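You operate a simulated robot arm through the tools that you are given. There is no shell and no other tool. Be economical: measure what you need, move in short steps, check, and stop when the job is done.

Carry out the task below with a simulated two-armed robot. There is one attempt and no reset: what you move stays moved.

TASK
Carry the blue box with both arms and set it on the top of the crate stand.

It is judged by the outcome, as a careful person would: the job done as asked, and still so three seconds after it is handed in. It fails if anything else is knocked over, pushed out of place, dropped, spilled or broken.

THE ROBOT
Two 7-joint arms with two-finger parallel grippers on one trunk, on a base that drives. Base frame: it is fixed to the floor where the robot stands at the start and does not move with it; the origin is under the middle of the robot, x ahead of it, y to its left, z up. Units: mm, degrees, N and s.
The left shoulder is at the start at [30, 119, 935], the right one opposite. With the tool pointing down near the work surface each hand reaches from about 280 to 680 mm from the robot's upright axis, wherever it stands, measured 20 degrees to its own side. Places, roughly: top of the crate stand [-500, 1400, 300]. Payload 3.43 kg a hand.
The TCP of each hand is the grasp point between the finger pads, 30 mm short of the fingertips. In the tool frame z runs along the fingers and y along their closing line. Largest opening 94 mm; finger width 28, thickness 10; the body of the gripper, 50 by 96 mm, starts 55 mm behind the TCP.
Orientation is that of the tool frame in the base frame, as a unit quaternion [x, y, z, w]. With the fingers straight down and closing along the base's y, the tool's x points along the base's -x, its y along +y and its z along -z.

THE INTERFACE
- The arms move only by the tool apply_moves. It takes "left_plan", "right_plan" or both (then of equal length, played together; a hand with none holds still); each is a list of rows, each a list of 7 numbers: the shift along the base's x, y, z in m, then the turn, a rotation vector about the base's x, y, z in degrees, then the opening in per cent of the stroke, from 0 (shut) to 100 (fully open). In form: [[x, y, z, wx, wy, wz, claw], ...]. A call has 1 to 8 rows; each row shifts and turns the commanded pose from where the row before left it. Each row takes 0.2 s and may step no farther than 50 mm and 8.6 degrees from the row before; otherwise, or with a gripper value out of range, the whole call is refused. Where a pose cannot be reached the arm comes as near as it can. A force on the tool above 40 N (or 10 N above the force at the start of the call, whichever is more), or a blocked arm, ends the call early, and 0.2 s more pass. The fingers move at their own pace (about 72 mm/s each) and stop on an object; they squeeze with about 38 N. The grip force told is the motor's: it shows also when the fingers shut on nothing. Time passes only in rows, and 0.2 s behind the last, so rows that do not move let the fingers close. The reply holds the time, the measured pose of the TCP, the force on the tool along the base axes, the opening and the grip force, in the units named above and with some noise, with the torque about the TCP (base axes, N m) and any sound that the robot's microphone picked up.
- Cameras (640 x 400 px; columns grow to the right, rows downward): "scene" is now at [41.5, 21, 1647.5]; the picture's right is [0.27, -0.96, 0.00], its down [-0.84, -0.23, -0.49] and it looks along [0.47, 0.13, -0.87] (base axes); focal length 295 px, centre (320, 200). "left" rides on the left gripper at [76, -14, -102] in its tool frame; the picture's right is [0.18, 0.98, 0.00], its down [-0.75, 0.14, -0.64] and it looks along [-0.63, 0.12, 0.77] (tool axes); focal length 243 px, centre (320, 200). "right" rides on the right gripper at [76, 14, -103] in its tool frame; the picture's right is [-0.18, 0.98, 0.00], its down [-0.75, -0.14, -0.64] and it looks along [-0.63, -0.12, 0.77] (tool axes); focal length 243 px, centre (320, 200).
- get_image(camera): a new picture of that camera. No time passes.
- move_column(by): slides the trunk up (or, below 0, down) by that many mm; the arms and the scene camera ride with it, the base frame stays. It gives what a move gives, with no picture.
- base_move(legs): drives the robot by 1 to 6 legs, each [ahead, turn to the left] in mm and degrees, along the robot's own axes; the way and the turn of a leg run together, so that a leg with both is an arc; at most 1500 mm and 180 degrees a leg. The arms and the cameras ride along, it lands a little off, and it stops where it bumps. It gives what a move gives.
- turn_head(pan, tilt): turns the head with the scene camera to pan (to the left, within 143 degrees either way) and tilt (down, from -29 to 69), counted from straight ahead of the robot. It gives what a move gives.
- point_at(camera, pixels): there is no depth. For up to 12 entries [column, row, z] of the newest picture of that camera ("zoom" is the newest enlarged one), the place [x, y] in the base frame at which the ray of that pixel passes the height z, good to about 2 mm, but the place of the scene camera against the robot may be out by one fixed shift of up to 25 mm in any direction. No time passes.
- close_up(camera, box): a new picture of the part [left, top, right, bottom] of that camera's present view, enlarged. No time passes.
- job_done(): hands the job in; it is judged then, once.

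Keep the steps short. Do not move on a guess: measure, check each grasp and each placing, and mend mistakes. In all there are 80 turns and 62 pictures (those below and enlarged ones count). Leave the grippers open and the arms clear of the work at the hand-in unless told otherwise, and finish with a single line.

The tools are called after "Request:" by a JSON object that holds its "name" and its "arguments". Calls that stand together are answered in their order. apply_moves: Moves the arms, as the interface text tells. Its arguments: {"type":"object","properties":{"left_plan":{"type":"array"},"right_plan":{"type":"array"}},"required":[]} The other tools are called the same way: move_column (by) slides the trunk up or down; base_move (legs) drives the base; turn_head (pan, tilt) turns the head that bears the scene camera; get_image (camera) takes a picture; point_at (camera, pixels) gives the place at which the rays of pixels pass given heights; close_up (camera, box) takes an enlarged picture of a part of a camera's view; job_done () hands the job in.

At the start:

```text
t: 0.0
left_tool_pos: [423.5, 229.6, 1024.6]
left_orientation: [-0.001, 1.0, 0.0, 0.001]
left_wrist_force: [0.4, -0.1, 0.5]
left_wrist_torque: [0.02, -0.02, 0.01]
left_gripper_width: 94.4
left_gripper_force: 0.0
right_tool_pos: [343.0, -120.9, 995.7]
right_orientation: [0.0, 1.0, 0.001, -0.001]
right_wrist_force: [0.0, 0.4, 0.0]
right_wrist_torque: [-0.02, 0.01, 0.0]
right_gripper_width: 94.2
right_gripper_force: 0.1
trunk travel left (down, up): [-200.0, 210.0]
robot x, y, heading: [-2.1, -2.3, -0.4]
head pan, tilt: [15.5, 60.9]
```

scene: 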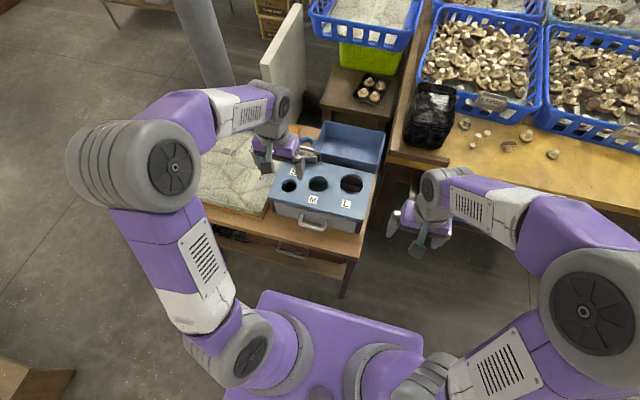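
right: 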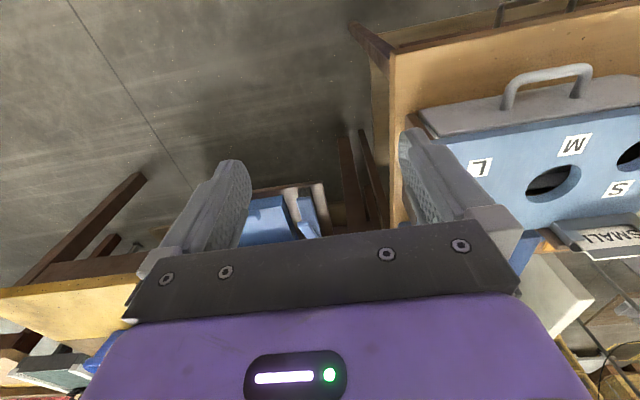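
left: 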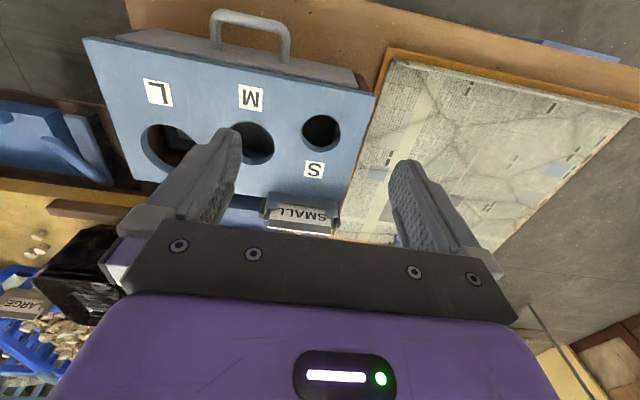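

I see a blue box with S/M/L holes and a grey handle on the small table in front. I'll enlarge that area and look toward the crate stand.

Request:
{"name": "close_up", "arguments": {"camera": "scene", "box": [180, 80, 440, 260]}}

Request:
{"name": "point_at", "arguments": {"camera": "scene", "pixels": [[272, 195, 800], [375, 172, 800], [360, 230, 800], [290, 165, 800], [320, 228, 750], [265, 215, 700], [355, 258, 700], [300, 120, 700]]}}

Request:
{"name": "turn_head", "arguments": {"pan": 105, "tilt": 45}}

Request:
{"name": "get_image", "arguments": {"camera": "scene"}}

```text
2.22 times, centred on (310, 170) of scene
```

zoom: 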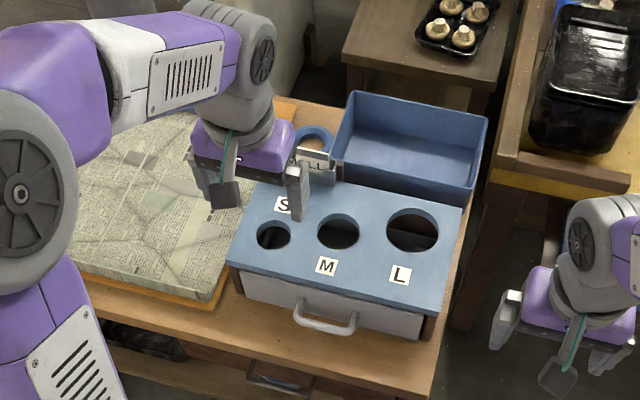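

```text
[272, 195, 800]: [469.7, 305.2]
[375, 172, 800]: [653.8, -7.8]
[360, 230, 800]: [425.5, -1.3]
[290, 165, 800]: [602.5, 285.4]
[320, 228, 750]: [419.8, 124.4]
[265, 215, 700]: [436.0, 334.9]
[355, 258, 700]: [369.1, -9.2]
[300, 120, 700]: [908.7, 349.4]
```

```text
t: 1.6
left_tool_pos: [423.5, 228.8, 1024.9]
left_orientation: [0.0, 1.0, 0.0, 0.001]
left_wrist_force: [0.4, 0.3, -0.3]
left_wrist_torque: [0.0, 0.01, 0.0]
left_gripper_width: 93.8
left_gripper_force: 0.1
right_tool_pos: [342.2, -119.8, 994.0]
right_orientation: [0.0, 1.0, 0.0, 0.0]
right_wrist_force: [0.1, 0.1, 0.4]
right_wrist_torque: [0.01, 0.03, 0.02]
right_gripper_width: 94.1
right_gripper_force: 0.0
trunk travel left (down, up): [-200.0, 210.0]
robot x, y, heading: [3.3, -1.3, 0.0]
head pan, tilt: [105.0, 45.0]
```

```text
57 pictures are left
```

scene: 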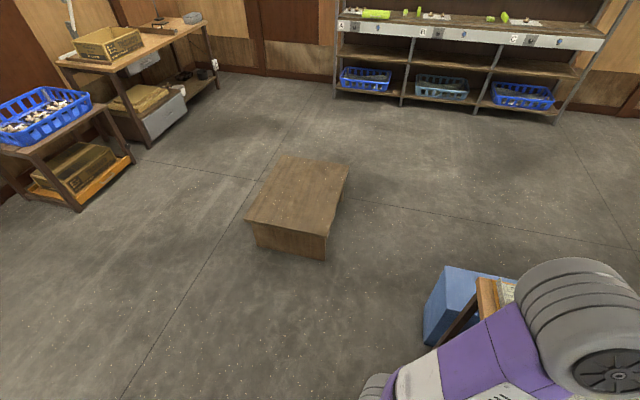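

The crate stand is at (298,205). There is also a blue box-shaped object at (465,300) to the left of the table. I'll look at it.

Request:
{"name": "turn_head", "arguments": {"pan": 70, "tilt": 50}}

Request:
{"name": "get_image", "arguments": {"camera": "scene"}}

Request:
{"name": "turn_head", "arguments": {"pan": 35, "tilt": 50}}

Request:
{"name": "get_image", "arguments": {"camera": "scene"}}

Request:
{"name": "turn_head", "arguments": {"pan": -40, "tilt": 45}}

Request:
{"name": "get_image", "arguments": {"camera": "scene"}}

```text
t: 2.6
left_tool_pos: [423.7, 229.1, 1025.7]
left_orientation: [0.001, 1.0, 0.001, 0.0]
left_wrist_force: [0.2, 0.0, 0.0]
left_wrist_torque: [-0.02, 0.01, -0.05]
left_gripper_width: 94.0
left_gripper_force: 0.1
right_tool_pos: [343.0, -121.6, 994.8]
right_orientation: [0.0, 1.0, 0.001, 0.001]
right_wrist_force: [0.9, 0.4, -0.4]
right_wrist_torque: [-0.04, 0.01, -0.01]
right_gripper_width: 94.0
right_gripper_force: 0.0
trunk travel left (down, up): [-200.0, 210.0]
robot x, y, heading: [-0.4, 1.2, 0.2]
head pan, tilt: [70.0, 50.0]
```

```text
56 pictures are left
```

scene: 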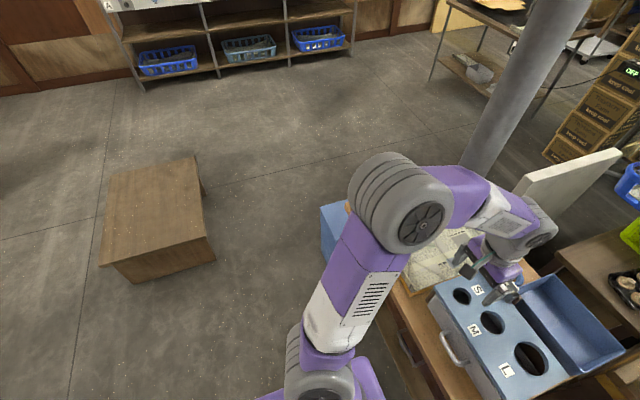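

```text
t: 3.7
left_tool_pos: [423.4, 228.6, 1024.3]
left_orientation: [0.0, 1.0, 0.0, 0.0]
left_wrist_force: [0.3, -0.7, -0.4]
left_wrist_torque: [-0.01, -0.01, -0.01]
left_gripper_width: 93.7
left_gripper_force: 0.0
right_tool_pos: [342.4, -122.0, 994.7]
right_orientation: [0.0, 1.0, 0.0, -0.001]
right_wrist_force: [-0.6, -0.7, -0.7]
right_wrist_torque: [0.02, -0.03, 0.0]
right_gripper_width: 93.8
right_gripper_force: 0.1
trunk travel left (down, up): [-200.0, 210.0]
robot x, y, heading: [-1.3, -1.6, -0.2]
head pan, tilt: [35.0, 50.0]
```

```text
55 pictures are left
```

scene: 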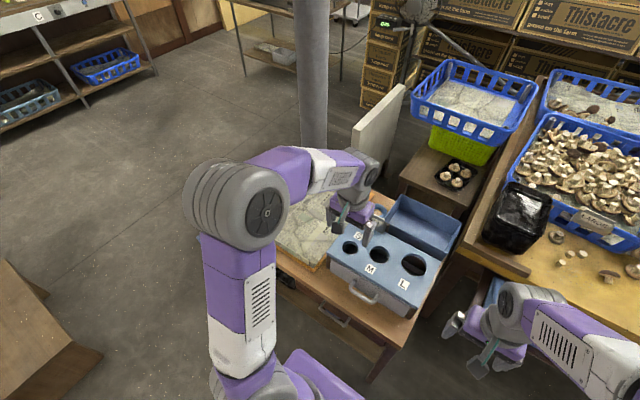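

```text
t: 5.1
left_tool_pos: [423.3, 228.2, 1024.2]
left_orientation: [0.0, 1.0, 0.0, 0.0]
left_wrist_force: [0.2, -0.6, -0.1]
left_wrist_torque: [-0.02, -0.02, -0.01]
left_gripper_width: 94.1
left_gripper_force: 0.0
right_tool_pos: [343.1, -122.4, 994.5]
right_orientation: [0.0, 1.0, 0.0, 0.0]
right_wrist_force: [0.4, 0.1, -0.4]
right_wrist_torque: [0.01, 0.03, 0.03]
right_gripper_width: 94.1
right_gripper_force: 0.1
trunk travel left (down, up): [-200.0, 210.0]
robot x, y, heading: [-0.8, 1.1, -0.1]
head pan, tilt: [-40.0, 45.0]
```

```text
54 pictures are left
```

scene: 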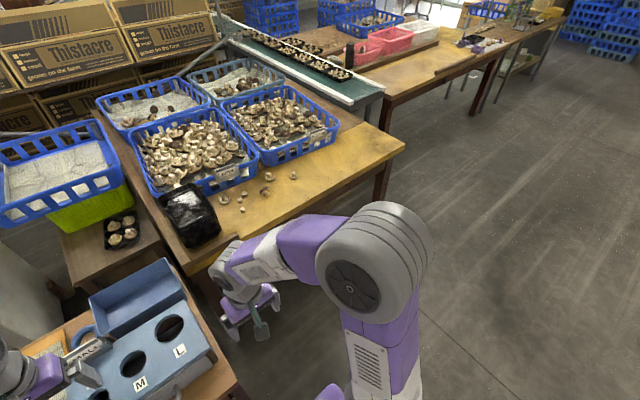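

A blue thing sits behind the left arm, left of the table. I'll pan to 85 with more tilt and measure it, and also use the left wrist camera.

Request:
{"name": "turn_head", "arguments": {"pan": 95, "tilt": 60}}

Request:
{"name": "get_image", "arguments": {"camera": "scene"}}

Request:
{"name": "apply_moves", "arguments": {"left_plan": [[0, -0.04, 0.04, 0, 0, 0, 100], [0, -0.04, 0.04, 0, 0, 0, 100], [-0.03, -0.03, 0.03, 0, 0, 0, 100], [-0.04, 0, 0, 0, 0, 0, 100]]}}

Request:
{"name": "get_image", "arguments": {"camera": "left"}}

```text
t: 7.3
left_tool_pos: [422.9, 228.0, 1024.4]
left_orientation: [-0.001, 1.0, 0.0, 0.0]
left_wrist_force: [-0.7, 0.5, -0.2]
left_wrist_torque: [-0.01, -0.01, 0.01]
left_gripper_width: 93.8
left_gripper_force: 0.1
right_tool_pos: [342.8, -121.3, 995.2]
right_orientation: [0.0, 1.0, 0.0, 0.0]
right_wrist_force: [-0.5, -0.4, 0.6]
right_wrist_torque: [0.0, 0.03, 0.02]
right_gripper_width: 93.8
right_gripper_force: 0.0
trunk travel left (down, up): [-200.0, 210.0]
robot x, y, heading: [1.8, 2.9, 0.2]
head pan, tilt: [95.0, 60.0]
```

```text
53 pictures are left
```

scene: 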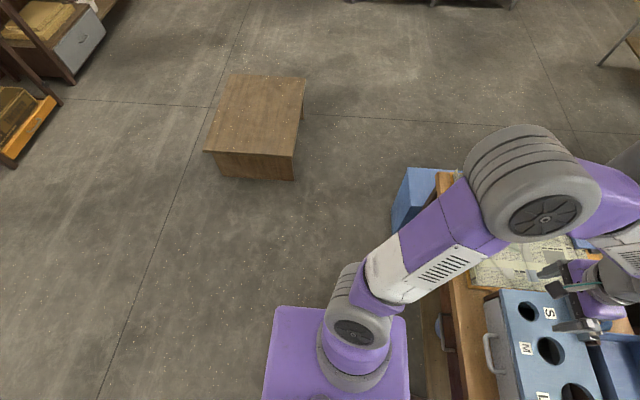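

```text
refused: row 1 steps farther than a row can; nothing moved
```

```text
52 pictures are left
```

left: 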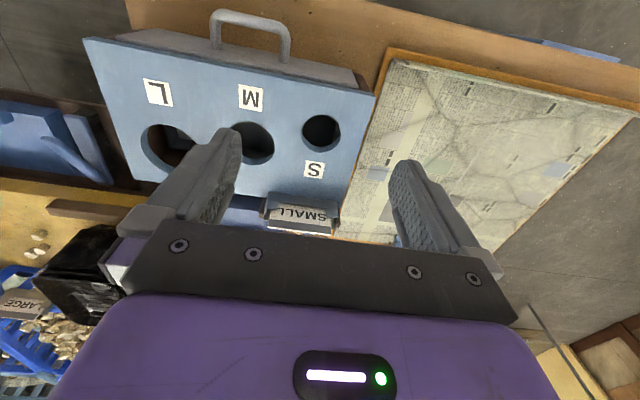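

There's a blue box on the floor left of the table at (430,195). I'll check behind the robot before backing off.

Request:
{"name": "turn_head", "arguments": {"pan": 143, "tilt": 40}}

Request:
{"name": "get_image", "arguments": {"camera": "scene"}}

Request:
{"name": "turn_head", "arguments": {"pan": -143, "tilt": 40}}

Request:
{"name": "get_image", "arguments": {"camera": "scene"}}

```text
t: 8.5
left_tool_pos: [424.5, 228.7, 1026.3]
left_orientation: [0.0, 1.0, 0.001, 0.0]
left_wrist_force: [0.5, 0.0, 1.2]
left_wrist_torque: [-0.04, 0.01, 0.0]
left_gripper_width: 94.2
left_gripper_force: 0.0
right_tool_pos: [342.2, -121.3, 995.7]
right_orientation: [0.0, 1.0, 0.001, 0.0]
right_wrist_force: [0.5, 0.3, -0.1]
right_wrist_torque: [0.01, 0.03, 0.01]
right_gripper_width: 94.1
right_gripper_force: 0.1
trunk travel left (down, up): [-200.0, 210.0]
robot x, y, heading: [-1.4, 1.1, -0.3]
head pan, tilt: [143.0, 40.0]
```

```text
51 pictures are left
```

scene: 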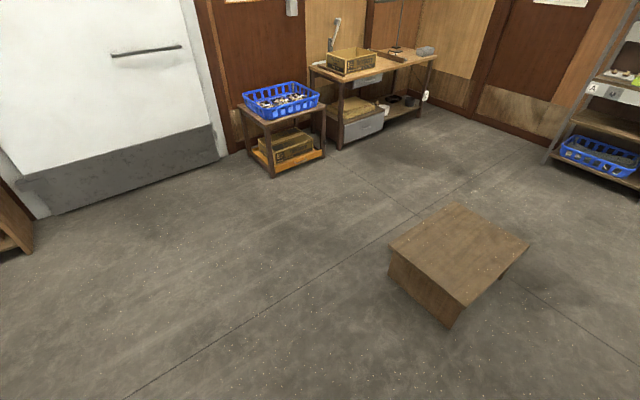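

```text
t: 12.4
left_tool_pos: [422.7, 228.5, 1023.5]
left_orientation: [-0.001, 1.0, -0.001, 0.0]
left_wrist_force: [-0.1, 0.1, -0.8]
left_wrist_torque: [0.02, 0.01, -0.01]
left_gripper_width: 94.0
left_gripper_force: 0.0
right_tool_pos: [342.7, -120.4, 995.3]
right_orientation: [0.001, 1.0, 0.0, 0.0]
right_wrist_force: [0.4, 0.9, 0.2]
right_wrist_torque: [-0.01, 0.02, -0.01]
right_gripper_width: 94.0
right_gripper_force: 0.0
trunk travel left (down, up): [-200.0, 210.0]
robot x, y, heading: [4.4, -0.9, -0.1]
head pan, tilt: [-143.0, 40.0]
```

```text
50 pictures are left
```

scene: 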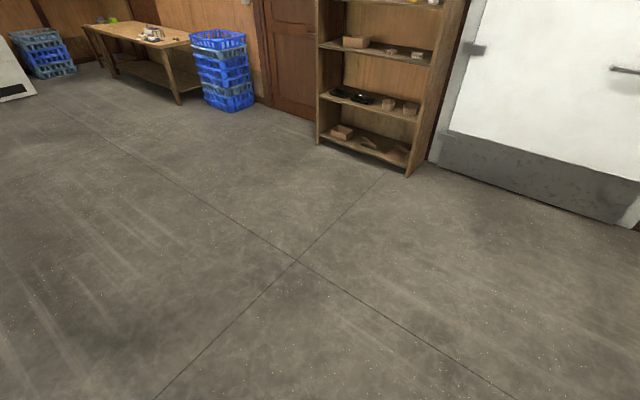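

Behind is free. Backing 600 mm, then looking to front-left at the floor box.

Request:
{"name": "base_move", "arguments": {"legs": [[-600, 0]]}}

Request:
{"name": "turn_head", "arguments": {"pan": 40, "tilt": 45}}

Request:
{"name": "get_image", "arguments": {"camera": "scene"}}

```text
t: 15.8
left_tool_pos: [-177.6, 228.6, 1024.6]
left_orientation: [-0.001, 1.0, 0.0, 0.0]
left_wrist_force: [0.5, -0.1, 1.0]
left_wrist_torque: [-0.01, 0.01, -0.01]
left_gripper_width: 93.9
left_gripper_force: 0.0
right_tool_pos: [-257.7, -120.7, 995.7]
right_orientation: [0.0, 1.0, 0.0, 0.0]
right_wrist_force: [-0.9, -0.9, 0.2]
right_wrist_torque: [0.03, -0.05, 0.03]
right_gripper_width: 93.9
right_gripper_force: 0.1
trunk travel left (down, up): [-200.0, 210.0]
robot x, y, heading: [-605.1, -1.2, 0.3]
head pan, tilt: [-143.0, 40.0]
```

```text
t: 18.5
left_tool_pos: [-177.9, 228.4, 1025.2]
left_orientation: [-0.001, 1.0, 0.0, 0.0]
left_wrist_force: [0.3, -0.2, 0.5]
left_wrist_torque: [0.01, -0.03, 0.02]
left_gripper_width: 94.3
left_gripper_force: 0.0
right_tool_pos: [-257.7, -121.0, 995.0]
right_orientation: [-0.001, 1.0, 0.0, -0.001]
right_wrist_force: [-0.3, -0.2, -0.2]
right_wrist_torque: [0.04, 0.05, 0.01]
right_gripper_width: 94.1
right_gripper_force: 0.0
trunk travel left (down, up): [-200.0, 210.0]
robot x, y, heading: [-600.9, -0.8, 0.3]
head pan, tilt: [40.0, 45.0]
```

```text
49 pictures are left
```

scene: 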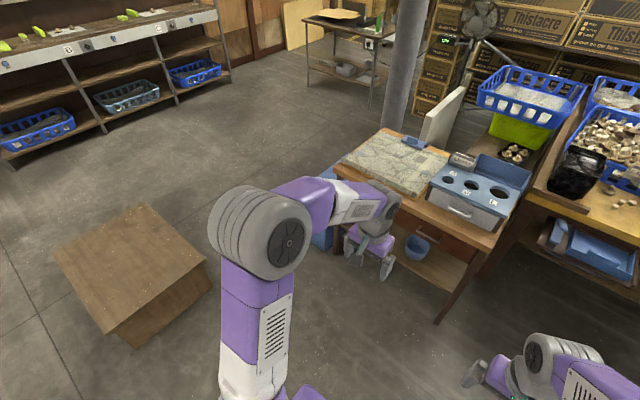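

The left arm still hides it. Turning the base left 45° so the box shows between the arms.

Request:
{"name": "base_move", "arguments": {"legs": [[0, 50]]}}

Request:
{"name": "turn_head", "arguments": {"pan": -15, "tilt": 45}}

Request:
{"name": "get_image", "arguments": {"camera": "scene"}}

```text
t: 21.2
left_tool_pos: [-513.4, 472.6, 1025.3]
left_orientation: [-0.432, 0.902, 0.0, -0.001]
left_wrist_force: [-0.5, 1.0, -0.3]
left_wrist_torque: [-0.01, -0.02, -0.03]
left_gripper_width: 93.8
left_gripper_force: 0.0
right_tool_pos: [-291.1, 191.2, 994.2]
right_orientation: [-0.431, 0.902, 0.0, 0.0]
right_wrist_force: [0.0, -0.3, 0.2]
right_wrist_torque: [0.01, 0.03, 0.03]
right_gripper_width: 93.9
right_gripper_force: 0.0
trunk travel left (down, up): [-200.0, 210.0]
robot x, y, heading: [-600.9, 1.8, 51.2]
head pan, tilt: [40.0, 45.0]
```

```text
t: 22.5
left_tool_pos: [-512.6, 472.8, 1023.8]
left_orientation: [-0.431, 0.902, -0.001, 0.001]
left_wrist_force: [0.7, -0.7, 0.1]
left_wrist_torque: [0.01, 0.0, 0.0]
left_gripper_width: 93.9
left_gripper_force: 0.1
right_tool_pos: [-290.4, 190.3, 995.1]
right_orientation: [-0.431, 0.902, 0.0, 0.0]
right_wrist_force: [1.0, 0.6, -0.3]
right_wrist_torque: [0.0, 0.03, -0.02]
right_gripper_width: 94.0
right_gripper_force: 0.1
trunk travel left (down, up): [-200.0, 210.0]
robot x, y, heading: [-598.7, -1.5, 51.4]
head pan, tilt: [-15.0, 45.0]
```

```text
48 pictures are left
```

scene: 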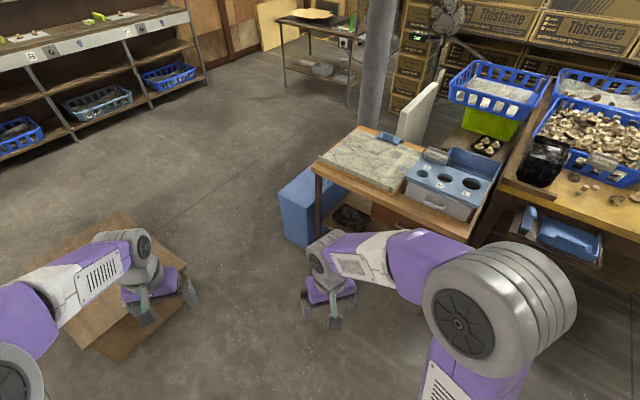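

Now the box is visible at (300,210), tall and blue, at the table's left end. Zooming and measuring.

Request:
{"name": "close_up", "arguments": {"camera": "scene", "box": [240, 130, 400, 260]}}

Request:
{"name": "point_at", "arguments": {"camera": "scene", "pixels": [[285, 238, 0], [307, 247, 0], [279, 194, 300], [313, 205, 300], [316, 166, 300], [320, 170, 700], [465, 220, 700], [58, 345, 0], [118, 213, 300]]}}

```text
3.08 times, centred on (320, 195) of scene
```

zoom: 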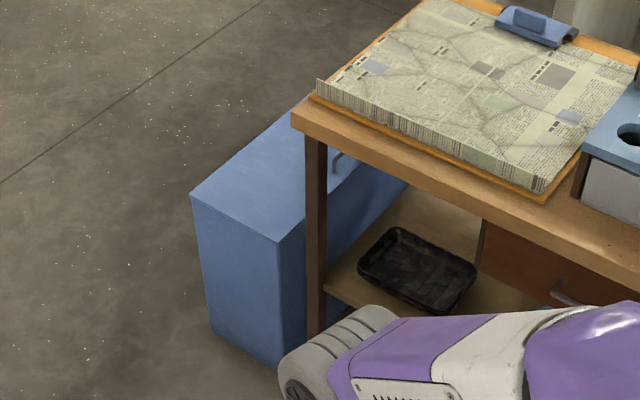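

```text
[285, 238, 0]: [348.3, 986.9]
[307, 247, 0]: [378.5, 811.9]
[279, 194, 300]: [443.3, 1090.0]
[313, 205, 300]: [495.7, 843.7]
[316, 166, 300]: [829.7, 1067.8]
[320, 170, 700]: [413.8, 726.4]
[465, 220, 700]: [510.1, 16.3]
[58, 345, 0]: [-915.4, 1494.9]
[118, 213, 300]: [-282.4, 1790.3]
```

The box is about 180 mm wide (y 812–987), about 420 mm high, long along x, with what looks like a handle. I'll drive closer, ahead 600, and look again from the open side.

Request:
{"name": "base_move", "arguments": {"legs": [[700, 0]]}}

Request:
{"name": "turn_head", "arguments": {"pan": -25, "tilt": 55}}

Request:
{"name": "get_image", "arguments": {"camera": "scene"}}

```text
t: 26.3
left_tool_pos: [-64.3, 1017.6, 1024.2]
left_orientation: [-0.427, 0.904, 0.0, 0.0]
left_wrist_force: [-0.2, 0.1, -0.5]
left_wrist_torque: [0.0, -0.03, -0.02]
left_gripper_width: 93.9
left_gripper_force: 0.2
right_tool_pos: [156.0, 735.1, 994.5]
right_orientation: [-0.427, 0.904, -0.001, 0.0]
right_wrist_force: [0.9, -0.2, -0.8]
right_wrist_torque: [-0.01, -0.03, -0.01]
right_gripper_width: 94.0
right_gripper_force: 0.1
trunk travel left (down, up): [-200.0, 210.0]
robot x, y, heading: [-157.8, 543.8, 50.9]
head pan, tilt: [-15.0, 45.0]
```

```text
t: 27.0
left_tool_pos: [-63.5, 1017.9, 1024.4]
left_orientation: [-0.427, 0.904, -0.001, 0.0]
left_wrist_force: [0.4, -0.3, 0.3]
left_wrist_torque: [0.01, 0.0, -0.01]
left_gripper_width: 94.2
left_gripper_force: 0.0
right_tool_pos: [155.4, 733.7, 995.9]
right_orientation: [-0.427, 0.904, 0.0, -0.001]
right_wrist_force: [-0.5, 0.3, 0.3]
right_wrist_torque: [-0.05, -0.01, 0.01]
right_gripper_width: 93.8
right_gripper_force: 0.0
trunk travel left (down, up): [-200.0, 210.0]
robot x, y, heading: [-158.3, 545.8, 50.2]
head pan, tilt: [-25.0, 55.0]
```

```text
46 pictures are left
```

scene: 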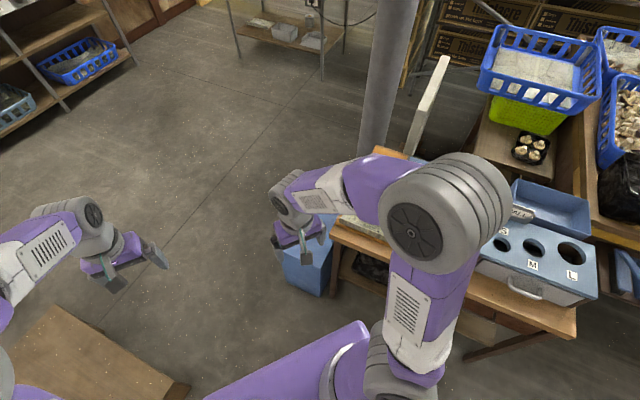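

Turning right 30° so the box lies between the arms.

Request:
{"name": "base_move", "arguments": {"legs": [[0, -28]]}}

Request:
{"name": "turn_head", "arguments": {"pan": 0, "tilt": 50}}

Request:
{"name": "get_image", "arguments": {"camera": "scene"}}

Request:
{"name": "get_image", "arguments": {"camera": "left"}}

```text
t: 28.9
left_tool_pos: [149.5, 917.4, 1025.4]
left_orientation: [-0.193, 0.981, 0.0, 0.001]
left_wrist_force: [0.5, -0.8, -0.6]
left_wrist_torque: [-0.02, 0.0, 0.04]
left_gripper_width: 93.9
left_gripper_force: 0.1
right_tool_pos: [207.0, 564.3, 996.0]
right_orientation: [-0.193, 0.981, 0.0, 0.0]
right_wrist_force: [0.8, -0.5, -0.6]
right_wrist_torque: [0.03, 0.02, -0.01]
right_gripper_width: 93.9
right_gripper_force: 0.1
trunk travel left (down, up): [-200.0, 210.0]
robot x, y, heading: [-156.1, 545.8, 22.1]
head pan, tilt: [-25.0, 55.0]
```

```text
t: 29.7
left_tool_pos: [149.8, 917.1, 1024.5]
left_orientation: [-0.193, 0.981, -0.001, 0.0]
left_wrist_force: [0.9, -0.6, 0.5]
left_wrist_torque: [0.0, -0.01, 0.02]
left_gripper_width: 94.3
left_gripper_force: 0.1
right_tool_pos: [208.7, 563.9, 996.1]
right_orientation: [-0.193, 0.981, 0.0, -0.001]
right_wrist_force: [0.0, -0.5, 0.0]
right_wrist_torque: [0.02, -0.01, 0.03]
right_gripper_width: 94.3
right_gripper_force: 0.0
trunk travel left (down, up): [-200.0, 210.0]
robot x, y, heading: [-158.8, 544.6, 22.3]
head pan, tilt: [0.0, 50.0]
```

```text
45 pictures are left
```

scene: 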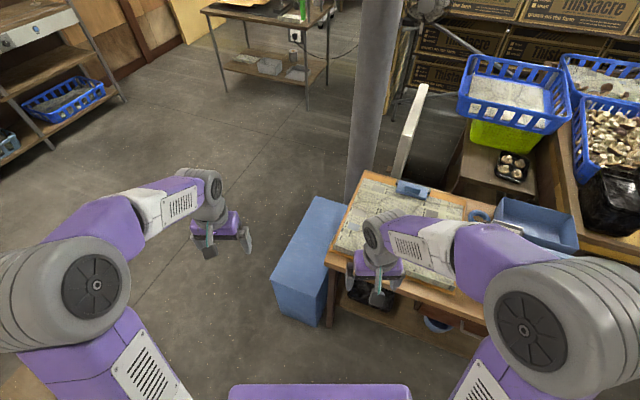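

```text
44 pictures are left
```

left: 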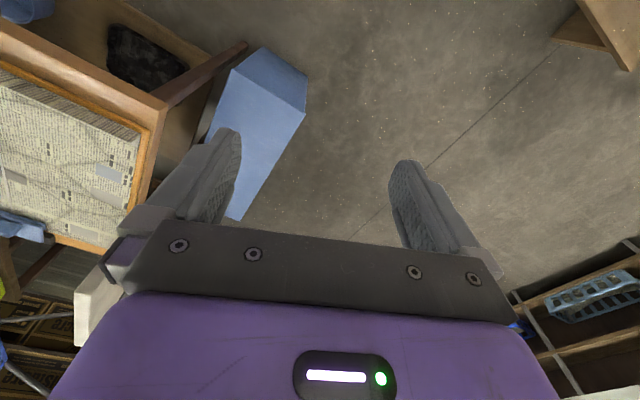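

The floor box appears plain. I'll zoom to look for handles and check the other blue containers on the table.

Request:
{"name": "close_up", "arguments": {"camera": "scene", "box": [250, 170, 410, 340]}}

Request:
{"name": "point_at", "arguments": {"camera": "scene", "pixels": [[272, 278, 420], [318, 293, 420], [318, 196, 420], [349, 205, 420], [283, 313, 0], [316, 326, 0], [326, 262, 700], [356, 172, 700]]}}

Request:
{"name": "close_up", "arguments": {"camera": "left", "box": [100, 0, 340, 220]}}

Request:
{"name": "get_image", "arguments": {"camera": "right"}}

```text
2.35 times, centred on (330, 255) of scene
```

zoom: 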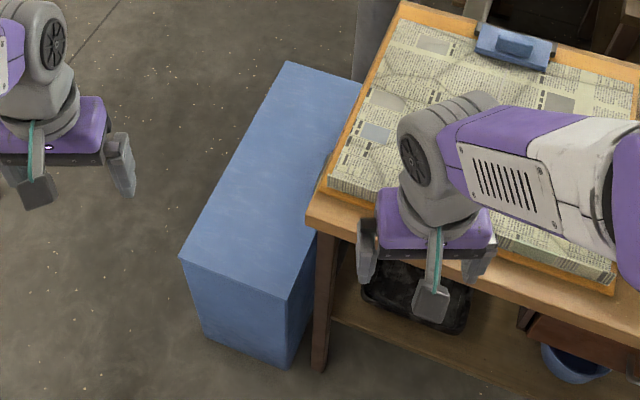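

```text
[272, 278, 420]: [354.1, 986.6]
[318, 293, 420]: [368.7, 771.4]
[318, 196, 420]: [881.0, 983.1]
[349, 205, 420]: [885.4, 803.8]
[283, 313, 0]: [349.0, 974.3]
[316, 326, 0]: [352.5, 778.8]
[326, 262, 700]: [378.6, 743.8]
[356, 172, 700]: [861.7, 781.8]
```

```text
1.82 times, centred on (220, 110) of left
```

zoom: 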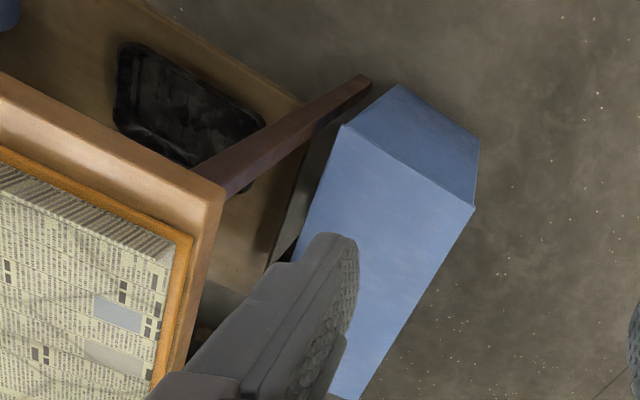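

```text
41 pictures are left
```

right: 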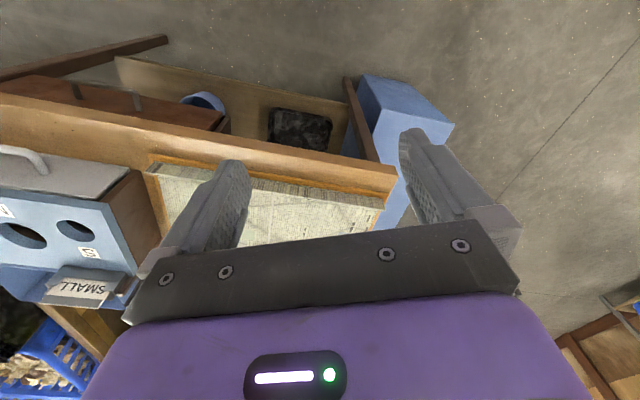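

The floor box is a closed-looking 535×190×420 block with something handle-like seen earlier toward the table side. I'll extend the left hand over it (z 1025, well clear) to view its top and sides.

Request:
{"name": "apply_moves", "arguments": {"left_plan": [[0.045, 0.015, 0, 0, 0, 0, 100], [0.045, 0.015, 0, 0, 0, 0, 100], [0.045, 0.015, 0, 0, 0, 0, 100], [0.045, 0.015, 0, 0, 0, -8, 100], [0.035, 0.015, 0, 0, 0, -8, 100], [0.02, 0.015, 0, 0, 0, -8, 100], [0, 0.02, 0, 0, 0, -8, 100], [0, 0.02, 0, 0, 0, -8, 100]]}}

Request:
{"name": "get_image", "arguments": {"camera": "left"}}

```text
t: 31.5
left_tool_pos: [325.1, 1024.0, 1018.3]
left_orientation: [0.155, 0.988, 0.0, 0.0]
left_wrist_force: [-0.3, -0.1, -0.5]
left_wrist_torque: [-0.02, -0.02, 0.01]
left_gripper_width: 94.0
left_gripper_force: 0.1
left hand out of reach, approached as far as the arm can: row 5, 6, 7, 8
right_tool_pos: [207.0, 564.9, 995.1]
right_orientation: [-0.194, 0.981, 0.0, 0.0]
right_wrist_force: [0.4, -0.2, -0.5]
right_wrist_torque: [0.02, 0.03, 0.03]
right_gripper_width: 94.1
right_gripper_force: 0.0
trunk travel left (down, up): [-200.0, 210.0]
robot x, y, heading: [-158.7, 544.9, 22.5]
head pan, tilt: [0.0, 50.0]
```

```text
40 pictures are left
```

left: 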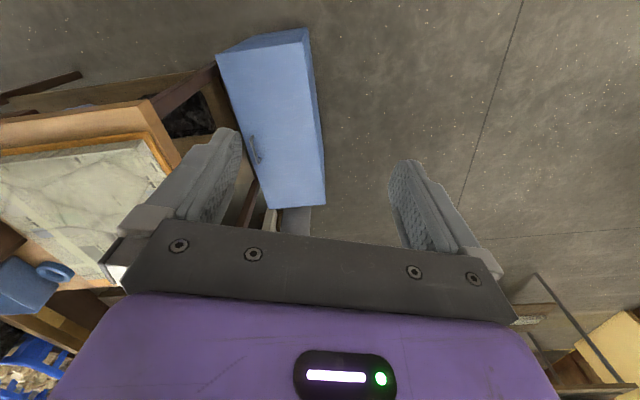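

Request:
{"name": "close_up", "arguments": {"camera": "left", "box": [190, 10, 350, 230]}}

Request:
{"name": "point_at", "arguments": {"camera": "left", "pixels": [[216, 55, 420], [308, 30, 420], [325, 200, 420], [273, 208, 420], [251, 137, 420], [260, 162, 420]]}}

```text
1.82 times, centred on (270, 120) of left
```

zoom: 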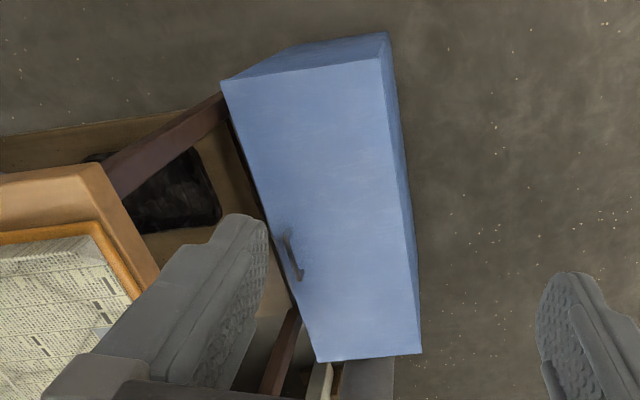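

```text
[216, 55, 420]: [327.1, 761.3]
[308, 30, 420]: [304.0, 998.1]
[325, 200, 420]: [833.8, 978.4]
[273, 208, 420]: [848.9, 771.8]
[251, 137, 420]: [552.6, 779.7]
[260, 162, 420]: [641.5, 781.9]
```

Only a single handle at one edge, so this looks like furniture or a chest. Before deciding, I'll inspect the other blue containers: on the table, and the one on the shelf under the right-hand table.

Request:
{"name": "turn_head", "arguments": {"pan": -55, "tilt": 35}}

Request:
{"name": "get_image", "arguments": {"camera": "scene"}}

```text
t: 32.8
left_tool_pos: [325.7, 1023.4, 1019.5]
left_orientation: [0.153, 0.988, -0.001, 0.0]
left_wrist_force: [-0.3, -1.0, -0.4]
left_wrist_torque: [0.0, 0.0, -0.01]
left_gripper_width: 94.1
left_gripper_force: 0.1
right_tool_pos: [207.0, 563.8, 995.7]
right_orientation: [-0.194, 0.981, 0.0, 0.0]
right_wrist_force: [0.2, 0.2, 1.2]
right_wrist_torque: [0.0, -0.01, 0.02]
right_gripper_width: 94.1
right_gripper_force: 0.1
trunk travel left (down, up): [-200.0, 210.0]
robot x, y, heading: [-158.4, 543.4, 22.3]
head pan, tilt: [-55.0, 35.0]
```

```text
38 pictures are left
```

scene: 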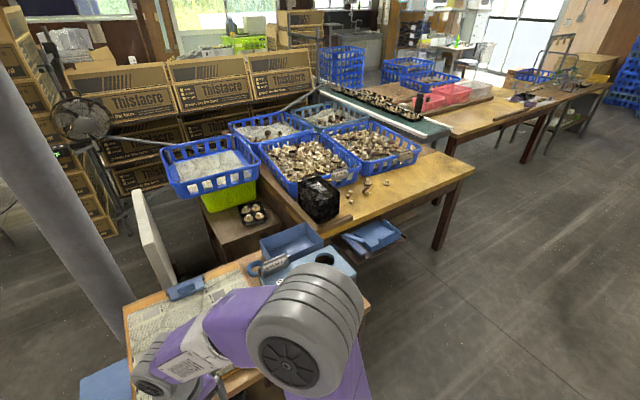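

Zooming in on the open blue tray and the shelf item here.

Request:
{"name": "close_up", "arguments": {"camera": "scene", "box": [230, 190, 430, 300]}}

Request:
{"name": "point_at", "arguments": {"camera": "scene", "pixels": [[260, 238, 760], [307, 222, 760], [323, 243, 760], [270, 258, 760]]}}

```text
3.20 times, centred on (330, 245) of scene
```

zoom: 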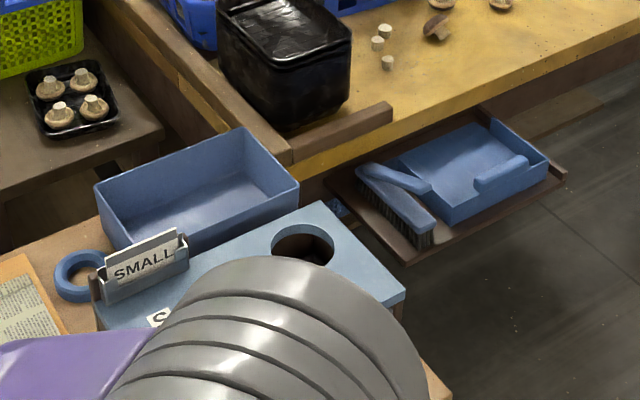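

```text
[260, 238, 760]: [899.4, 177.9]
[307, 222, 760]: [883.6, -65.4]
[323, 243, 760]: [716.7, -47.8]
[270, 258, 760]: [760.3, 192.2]
```

The shelf item is a dustpan. The open blue bin (≈240×150 mm, thin walls) behind the sorter is a loose, two-hand sized box with rims; the floor chest is a lidded furniture piece wedged at the table. I still want to confirm, so I'll retract the left arm, go back in front of the table, and look more closely.

Request:
{"name": "apply_moves", "arguments": {"left_plan": [[-0.045, -0.02, 0, 0, 0, 8, 100], [-0.045, -0.02, 0, 0, 0, 8, 100], [-0.045, -0.02, 0, 0, 0, 8, 100], [-0.045, -0.02, 0, 0, 0, 8, 100], [-0.04, -0.02, 0, 0, 0, 8, 100], [-0.035, -0.01, 0, 0, 0, 0, 100]]}}

Request:
{"name": "base_move", "arguments": {"legs": [[0, 27.5], [-620, 0], [0, -49.8]]}}

Request:
{"name": "turn_head", "arguments": {"pan": 0, "tilt": 40}}

Request:
{"name": "get_image", "arguments": {"camera": "scene"}}

```text
t: 34.2
left_tool_pos: [69.0, 913.3, 1017.4]
left_orientation: [-0.195, 0.981, 0.0, 0.001]
left_wrist_force: [-0.2, 0.7, 0.0]
left_wrist_torque: [-0.04, 0.0, -0.01]
left_gripper_width: 93.9
left_gripper_force: 0.1
right_tool_pos: [207.2, 564.2, 995.1]
right_orientation: [-0.195, 0.981, -0.001, 0.0]
right_wrist_force: [0.0, -0.1, 0.6]
right_wrist_torque: [-0.01, -0.03, 0.01]
right_gripper_width: 93.7
right_gripper_force: 0.1
trunk travel left (down, up): [-200.0, 210.0]
robot x, y, heading: [-156.4, 547.4, 22.4]
head pan, tilt: [-55.0, 35.0]
```

```text
t: 41.3
left_tool_pos: [-211.5, 323.7, 1017.9]
left_orientation: [0.0, 1.0, 0.0, 0.0]
left_wrist_force: [-0.2, -0.5, -0.4]
left_wrist_torque: [0.0, 0.02, 0.05]
left_gripper_width: 94.1
left_gripper_force: 0.0
right_tool_pos: [-218.0, -52.5, 995.7]
right_orientation: [0.0, 1.0, -0.001, 0.0]
right_wrist_force: [0.6, -0.7, 0.1]
right_wrist_torque: [0.01, 0.03, 0.02]
right_gripper_width: 93.8
right_gripper_force: 0.1
trunk travel left (down, up): [-200.0, 210.0]
robot x, y, heading: [-557.0, 70.4, 0.2]
head pan, tilt: [-55.0, 35.0]
```

```text
t: 42.5
left_tool_pos: [-211.5, 323.5, 1020.0]
left_orientation: [0.0, 1.0, 0.0, 0.001]
left_wrist_force: [0.5, 0.8, -0.4]
left_wrist_torque: [0.03, 0.01, 0.0]
left_gripper_width: 93.8
left_gripper_force: 0.0
right_tool_pos: [-218.0, -52.4, 996.1]
right_orientation: [0.001, 1.0, -0.001, 0.001]
right_wrist_force: [-0.3, 0.1, 0.0]
right_wrist_torque: [0.03, 0.01, -0.02]
right_gripper_width: 93.7
right_gripper_force: 0.0
trunk travel left (down, up): [-200.0, 210.0]
robot x, y, heading: [-563.1, 68.1, -0.2]
head pan, tilt: [0.0, 40.0]
```

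```text
36 pictures are left
```

scene: 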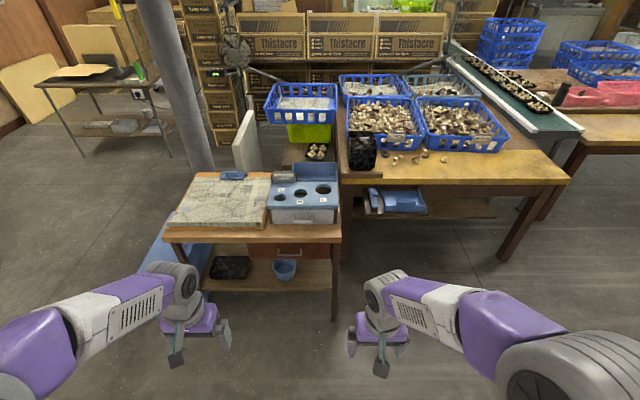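

I'll zoom on the table and measure edges.

Request:
{"name": "close_up", "arguments": {"camera": "scene", "box": [150, 140, 360, 330]}}

Request:
{"name": "point_at", "arguments": {"camera": "scene", "pixels": [[162, 240, 700], [340, 240, 700], [333, 320, 0], [272, 208, 800], [337, 206, 800], [336, 163, 780], [292, 167, 780], [274, 184, 800], [268, 224, 700], [337, 223, 700]]}}

```text
2.11 times, centred on (255, 235) of scene
```

zoom: 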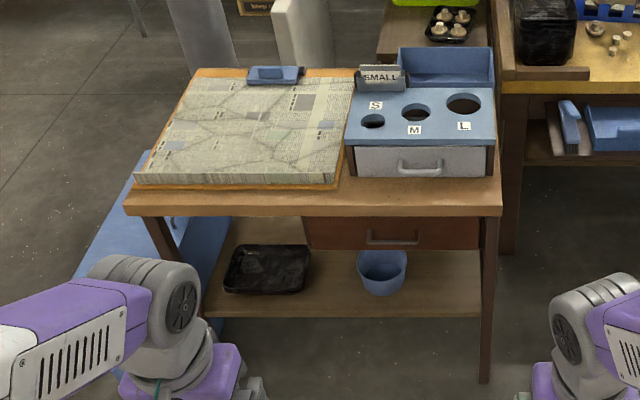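

```text
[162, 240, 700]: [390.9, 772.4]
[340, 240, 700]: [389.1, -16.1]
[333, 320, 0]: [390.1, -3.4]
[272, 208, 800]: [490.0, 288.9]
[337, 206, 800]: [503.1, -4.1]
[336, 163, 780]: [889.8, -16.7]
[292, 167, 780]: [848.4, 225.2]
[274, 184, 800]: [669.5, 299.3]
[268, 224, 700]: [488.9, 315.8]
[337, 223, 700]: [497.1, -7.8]
```

Table near edge is at x≈390, z≈700; sorter x 490–670; blue bin behind it. Driving ahead to x≈110 (hands stay at z≈1000, well above everything), then measuring with the wrist cameras.

Request:
{"name": "base_move", "arguments": {"legs": [[640, 0]]}}

Request:
{"name": "turn_head", "arguments": {"pan": 0, "tilt": 62}}

Request:
{"name": "get_image", "arguments": {"camera": "scene"}}

Request:
{"name": "get_image", "arguments": {"camera": "left"}}

```text
t: 46.1
left_tool_pos: [419.4, 323.9, 1018.4]
left_orientation: [0.0, 1.0, 0.001, 0.0]
left_wrist_force: [0.1, -0.1, 0.0]
left_wrist_torque: [-0.01, -0.02, 0.0]
left_gripper_width: 94.0
left_gripper_force: 0.0
right_tool_pos: [412.1, -51.4, 995.9]
right_orientation: [0.0, 1.0, 0.0, 0.0]
right_wrist_force: [0.6, 0.5, 0.1]
right_wrist_torque: [0.0, 0.0, 0.01]
right_gripper_width: 94.1
right_gripper_force: 0.1
trunk travel left (down, up): [-200.0, 210.0]
robot x, y, heading: [68.8, 70.9, 0.0]
head pan, tilt: [0.0, 40.0]
```

```text
t: 46.9
left_tool_pos: [419.9, 324.0, 1018.6]
left_orientation: [-0.001, 1.0, 0.0, 0.0]
left_wrist_force: [-0.6, 0.0, 1.0]
left_wrist_torque: [0.03, -0.01, -0.01]
left_gripper_width: 94.0
left_gripper_force: 0.0
right_tool_pos: [412.4, -50.7, 995.6]
right_orientation: [0.001, 1.0, 0.0, 0.0]
right_wrist_force: [0.1, -0.1, -0.3]
right_wrist_torque: [0.0, 0.01, 0.0]
right_gripper_width: 94.1
right_gripper_force: 0.1
trunk travel left (down, up): [-200.0, 210.0]
robot x, y, heading: [70.6, 67.9, 0.2]
head pan, tilt: [0.0, 62.0]
```

```text
34 pictures are left
```

scene: 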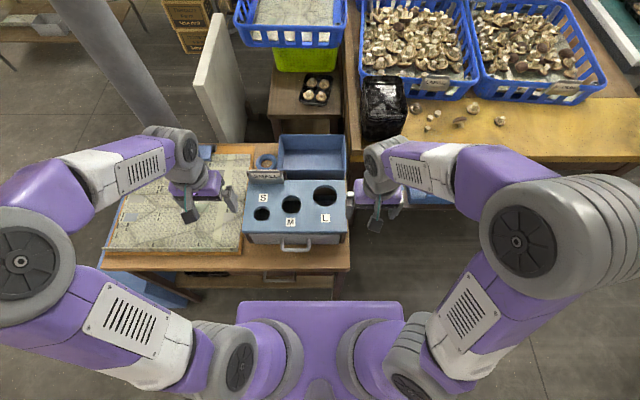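

```text
33 pictures are left
```

left: 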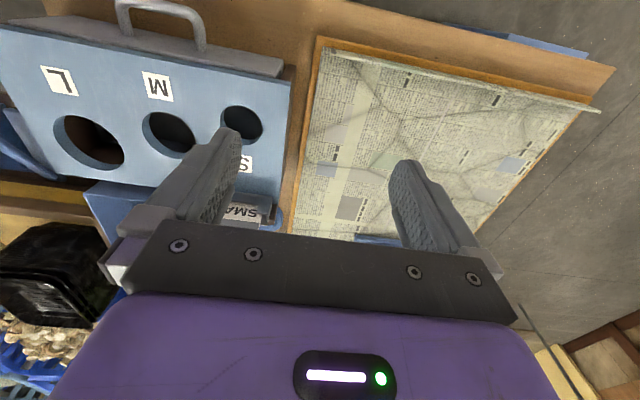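

Request:
{"name": "close_up", "arguments": {"camera": "scene", "box": [235, 110, 395, 230]}}

Request:
{"name": "point_at", "arguments": {"camera": "scene", "pixels": [[278, 134, 790], [345, 136, 790], [348, 177, 790], [282, 179, 790], [244, 231, 800], [348, 233, 800], [348, 150, 700], [350, 136, 700]]}}

```text
3.33 times, centred on (315, 170) of scene
```

zoom: 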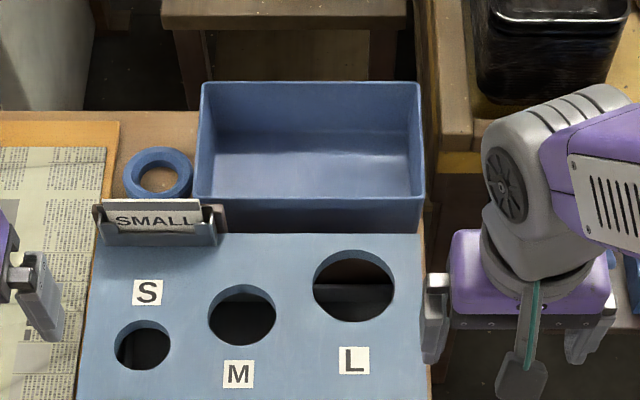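

```text
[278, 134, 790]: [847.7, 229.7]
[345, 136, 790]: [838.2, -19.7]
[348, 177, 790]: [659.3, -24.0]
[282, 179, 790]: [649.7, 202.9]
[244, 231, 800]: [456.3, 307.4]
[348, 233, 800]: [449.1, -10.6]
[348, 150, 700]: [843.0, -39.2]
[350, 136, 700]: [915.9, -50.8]
```

The bin rim and interior are clear, with a tape roll and the SMALL card holder at its left-front. I'll bring the right hand over the sorter (z≈1000) to measure the bin precisely with the wrist camera from two positions.

Request:
{"name": "apply_moves", "arguments": {"right_plan": [[0.045, 0.02, 0, 0, 0, 0, 100], [0.045, 0.02, 0, 0, 0, 0, 100], [0.045, 0.02, 0, 0, 0, 0, 100], [0.045, 0.02, 0, 0, 0, 0, 100], [0.0, 0.03, 0, 0, 0, 0, 100]]}}

Request:
{"name": "get_image", "arguments": {"camera": "right"}}

```text
t: 48.1
left_tool_pos: [418.0, 323.5, 1018.6]
left_orientation: [0.0, 1.0, 0.0, 0.0]
left_wrist_force: [0.4, -0.3, -0.4]
left_wrist_torque: [0.03, -0.01, -0.01]
left_gripper_width: 94.0
left_gripper_force: 0.0
right_tool_pos: [591.3, 58.1, 994.9]
right_orientation: [0.0, 1.0, -0.001, 0.001]
right_wrist_force: [-0.3, 0.9, -0.4]
right_wrist_torque: [0.01, -0.05, 0.02]
right_gripper_width: 94.3
right_gripper_force: 0.0
trunk travel left (down, up): [-200.0, 210.0]
robot x, y, heading: [71.5, 68.6, -0.1]
head pan, tilt: [0.0, 62.0]
```

```text
31 pictures are left
```

right: 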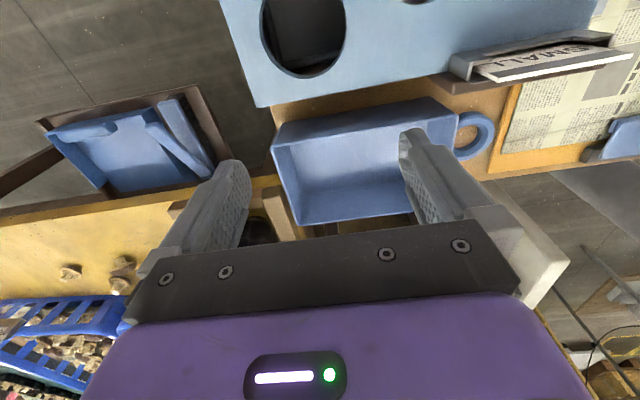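

Request:
{"name": "point_at", "arguments": {"camera": "right", "pixels": [[272, 148, 780], [455, 115, 780], [295, 227, 780], [272, 148, 800], [455, 115, 800], [295, 227, 800], [258, 107, 800], [445, 83, 800]]}}

Request:
{"name": "apply_moves", "arguments": {"right_plan": [[0.045, 0, 0.0, 0, 0, 0, 100], [0.045, 0, 0.0, 0, 0, 0, 100], [0, 0.04, 0, 0, 0, 0, 100]]}}

Request:
{"name": "get_image", "arguments": {"camera": "right"}}

```text
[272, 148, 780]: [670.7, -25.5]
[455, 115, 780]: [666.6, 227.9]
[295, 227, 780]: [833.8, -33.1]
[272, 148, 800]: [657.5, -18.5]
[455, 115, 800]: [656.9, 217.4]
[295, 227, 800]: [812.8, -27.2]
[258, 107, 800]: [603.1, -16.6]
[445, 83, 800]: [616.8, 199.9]
```

```text
t: 48.9
left_tool_pos: [418.2, 325.0, 1018.7]
left_orientation: [0.001, 1.0, -0.001, 0.0]
left_wrist_force: [-0.1, 0.3, -0.3]
left_wrist_torque: [-0.01, -0.03, 0.0]
left_gripper_width: 94.1
left_gripper_force: 0.1
right_tool_pos: [675.9, 97.6, 993.3]
right_orientation: [-0.001, 1.0, -0.001, -0.001]
right_wrist_force: [0.4, -0.2, -0.4]
right_wrist_torque: [-0.03, -0.02, -0.01]
right_gripper_width: 94.0
right_gripper_force: 0.1
right hand out of reach, approached as far as the arm can: row 3
trunk travel left (down, up): [-200.0, 210.0]
robot x, y, heading: [73.4, 70.1, -0.3]
head pan, tilt: [0.0, 62.0]
```

```text
30 pictures are left
```

right: 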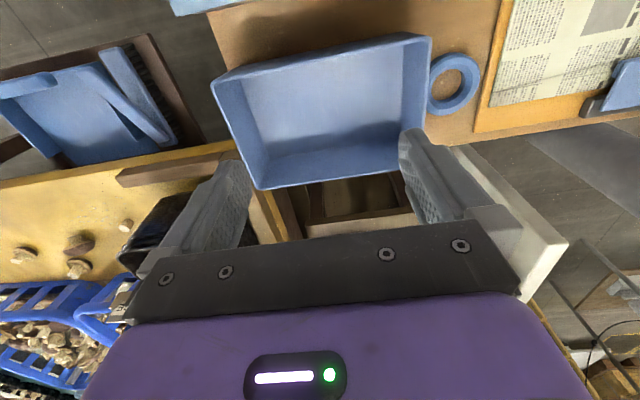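

Request:
{"name": "close_up", "arguments": {"camera": "right", "box": [190, 10, 470, 200]}}

Request:
{"name": "point_at", "arguments": {"camera": "right", "pixels": [[211, 82, 780], [431, 36, 780], [260, 188, 780], [211, 82, 800], [431, 36, 800], [260, 188, 800]]}}

```text
2.11 times, centred on (330, 105) of right
```

zoom: 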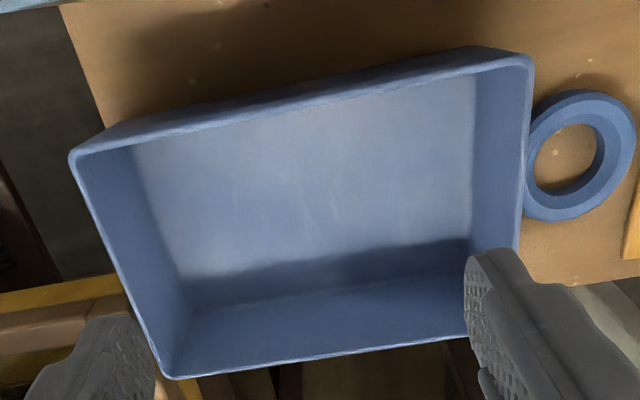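

```text
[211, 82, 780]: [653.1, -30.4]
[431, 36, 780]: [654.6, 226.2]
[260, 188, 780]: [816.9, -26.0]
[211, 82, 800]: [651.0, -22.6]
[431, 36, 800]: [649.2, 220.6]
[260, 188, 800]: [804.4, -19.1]
```

Rim measured: y from about −17 to 218, x 648 to 797, z≈812. I'll grip both short walls at x≈718 with the fingers straight down (the tape roll is low and fingertips stay above it). First to z≈870 above each wall.

Request:
{"name": "apply_moves", "arguments": {"right_plan": [[0, -0.029, -0.02, 0, 0, 0, 100], [0, -0.029, -0.02, 0, 0, 0, 100], [0, -0.029, -0.02, 0, 0, 0, 100], [0, -0.028, -0.02, 0, 0, 0, 100], [0.0105, 0, -0.01, 0, 0, 0, 100], [0.0105, 0, -0.01, 0, 0, 0, 100], [0.0105, 0, -0.01, 0, 0, 0, 100], [0.0105, 0, -0.01, 0, 0, 0, 100]], "left_plan": [[0.0375, -0.0132, -0.0185, 0, 0, 0, 100], [0.0375, -0.0132, -0.0185, 0, 0, 0, 100], [0.0375, -0.0132, -0.0185, 0, 0, 0, 100], [0.0375, -0.0132, -0.0185, 0, 0, 0, 100], [0.0375, -0.0132, -0.0185, 0, 0, 0, 100], [0.0375, -0.0132, -0.0185, 0, 0, 0, 100], [0.0375, -0.0132, -0.0185, 0, 0, 0, 100], [0.0375, -0.0132, -0.0185, 0, 0, 0, 100]]}}

Request:
{"name": "get_image", "arguments": {"camera": "right"}}

Request:
{"name": "get_image", "arguments": {"camera": "left"}}

```text
t: 50.1
left_tool_pos: [596.4, 263.9, 936.9]
left_orientation: [0.0, 1.0, 0.001, -0.002]
left_wrist_force: [-7.7, 2.3, 16.3]
left_wrist_torque: [-0.66, 0.21, -0.38]
left_gripper_width: 92.8
left_gripper_force: 0.0
right_tool_pos: [685.9, -17.9, 907.5]
right_orientation: [0.0, 1.0, 0.0, 0.002]
right_wrist_force: [0.4, 0.1, 1.0]
right_wrist_torque: [0.02, -0.01, 0.0]
right_gripper_width: 94.0
right_gripper_force: 0.1
trunk travel left (down, up): [-200.0, 210.0]
robot x, y, heading: [69.8, 66.8, 0.3]
head pan, tilt: [0.0, 62.0]
stopped in row 6 (left hand): the force on the tool passed its limit at 74 N (the readings are from after the stop); the commanded pose is now the measured one
```

```text
28 pictures are left
```

right: 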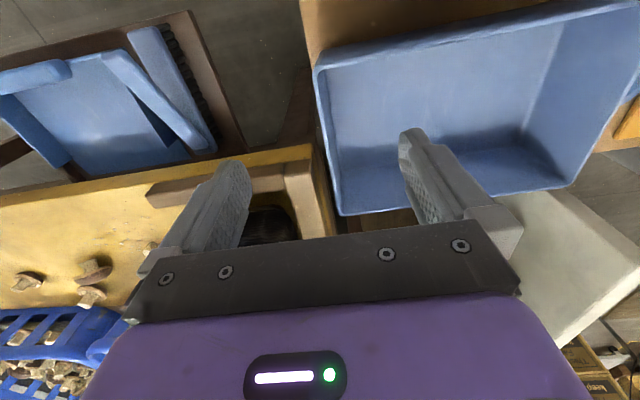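

```text
27 pictures are left
```

left: 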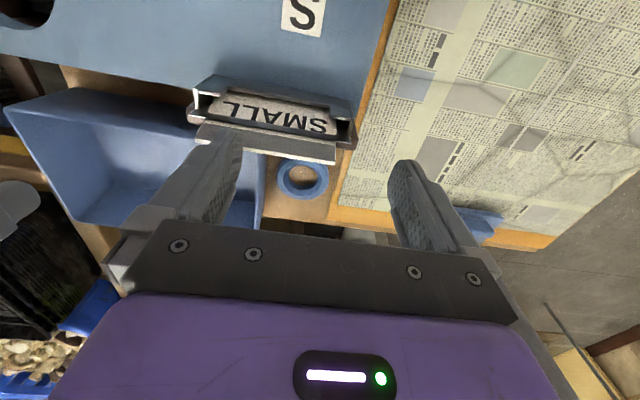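

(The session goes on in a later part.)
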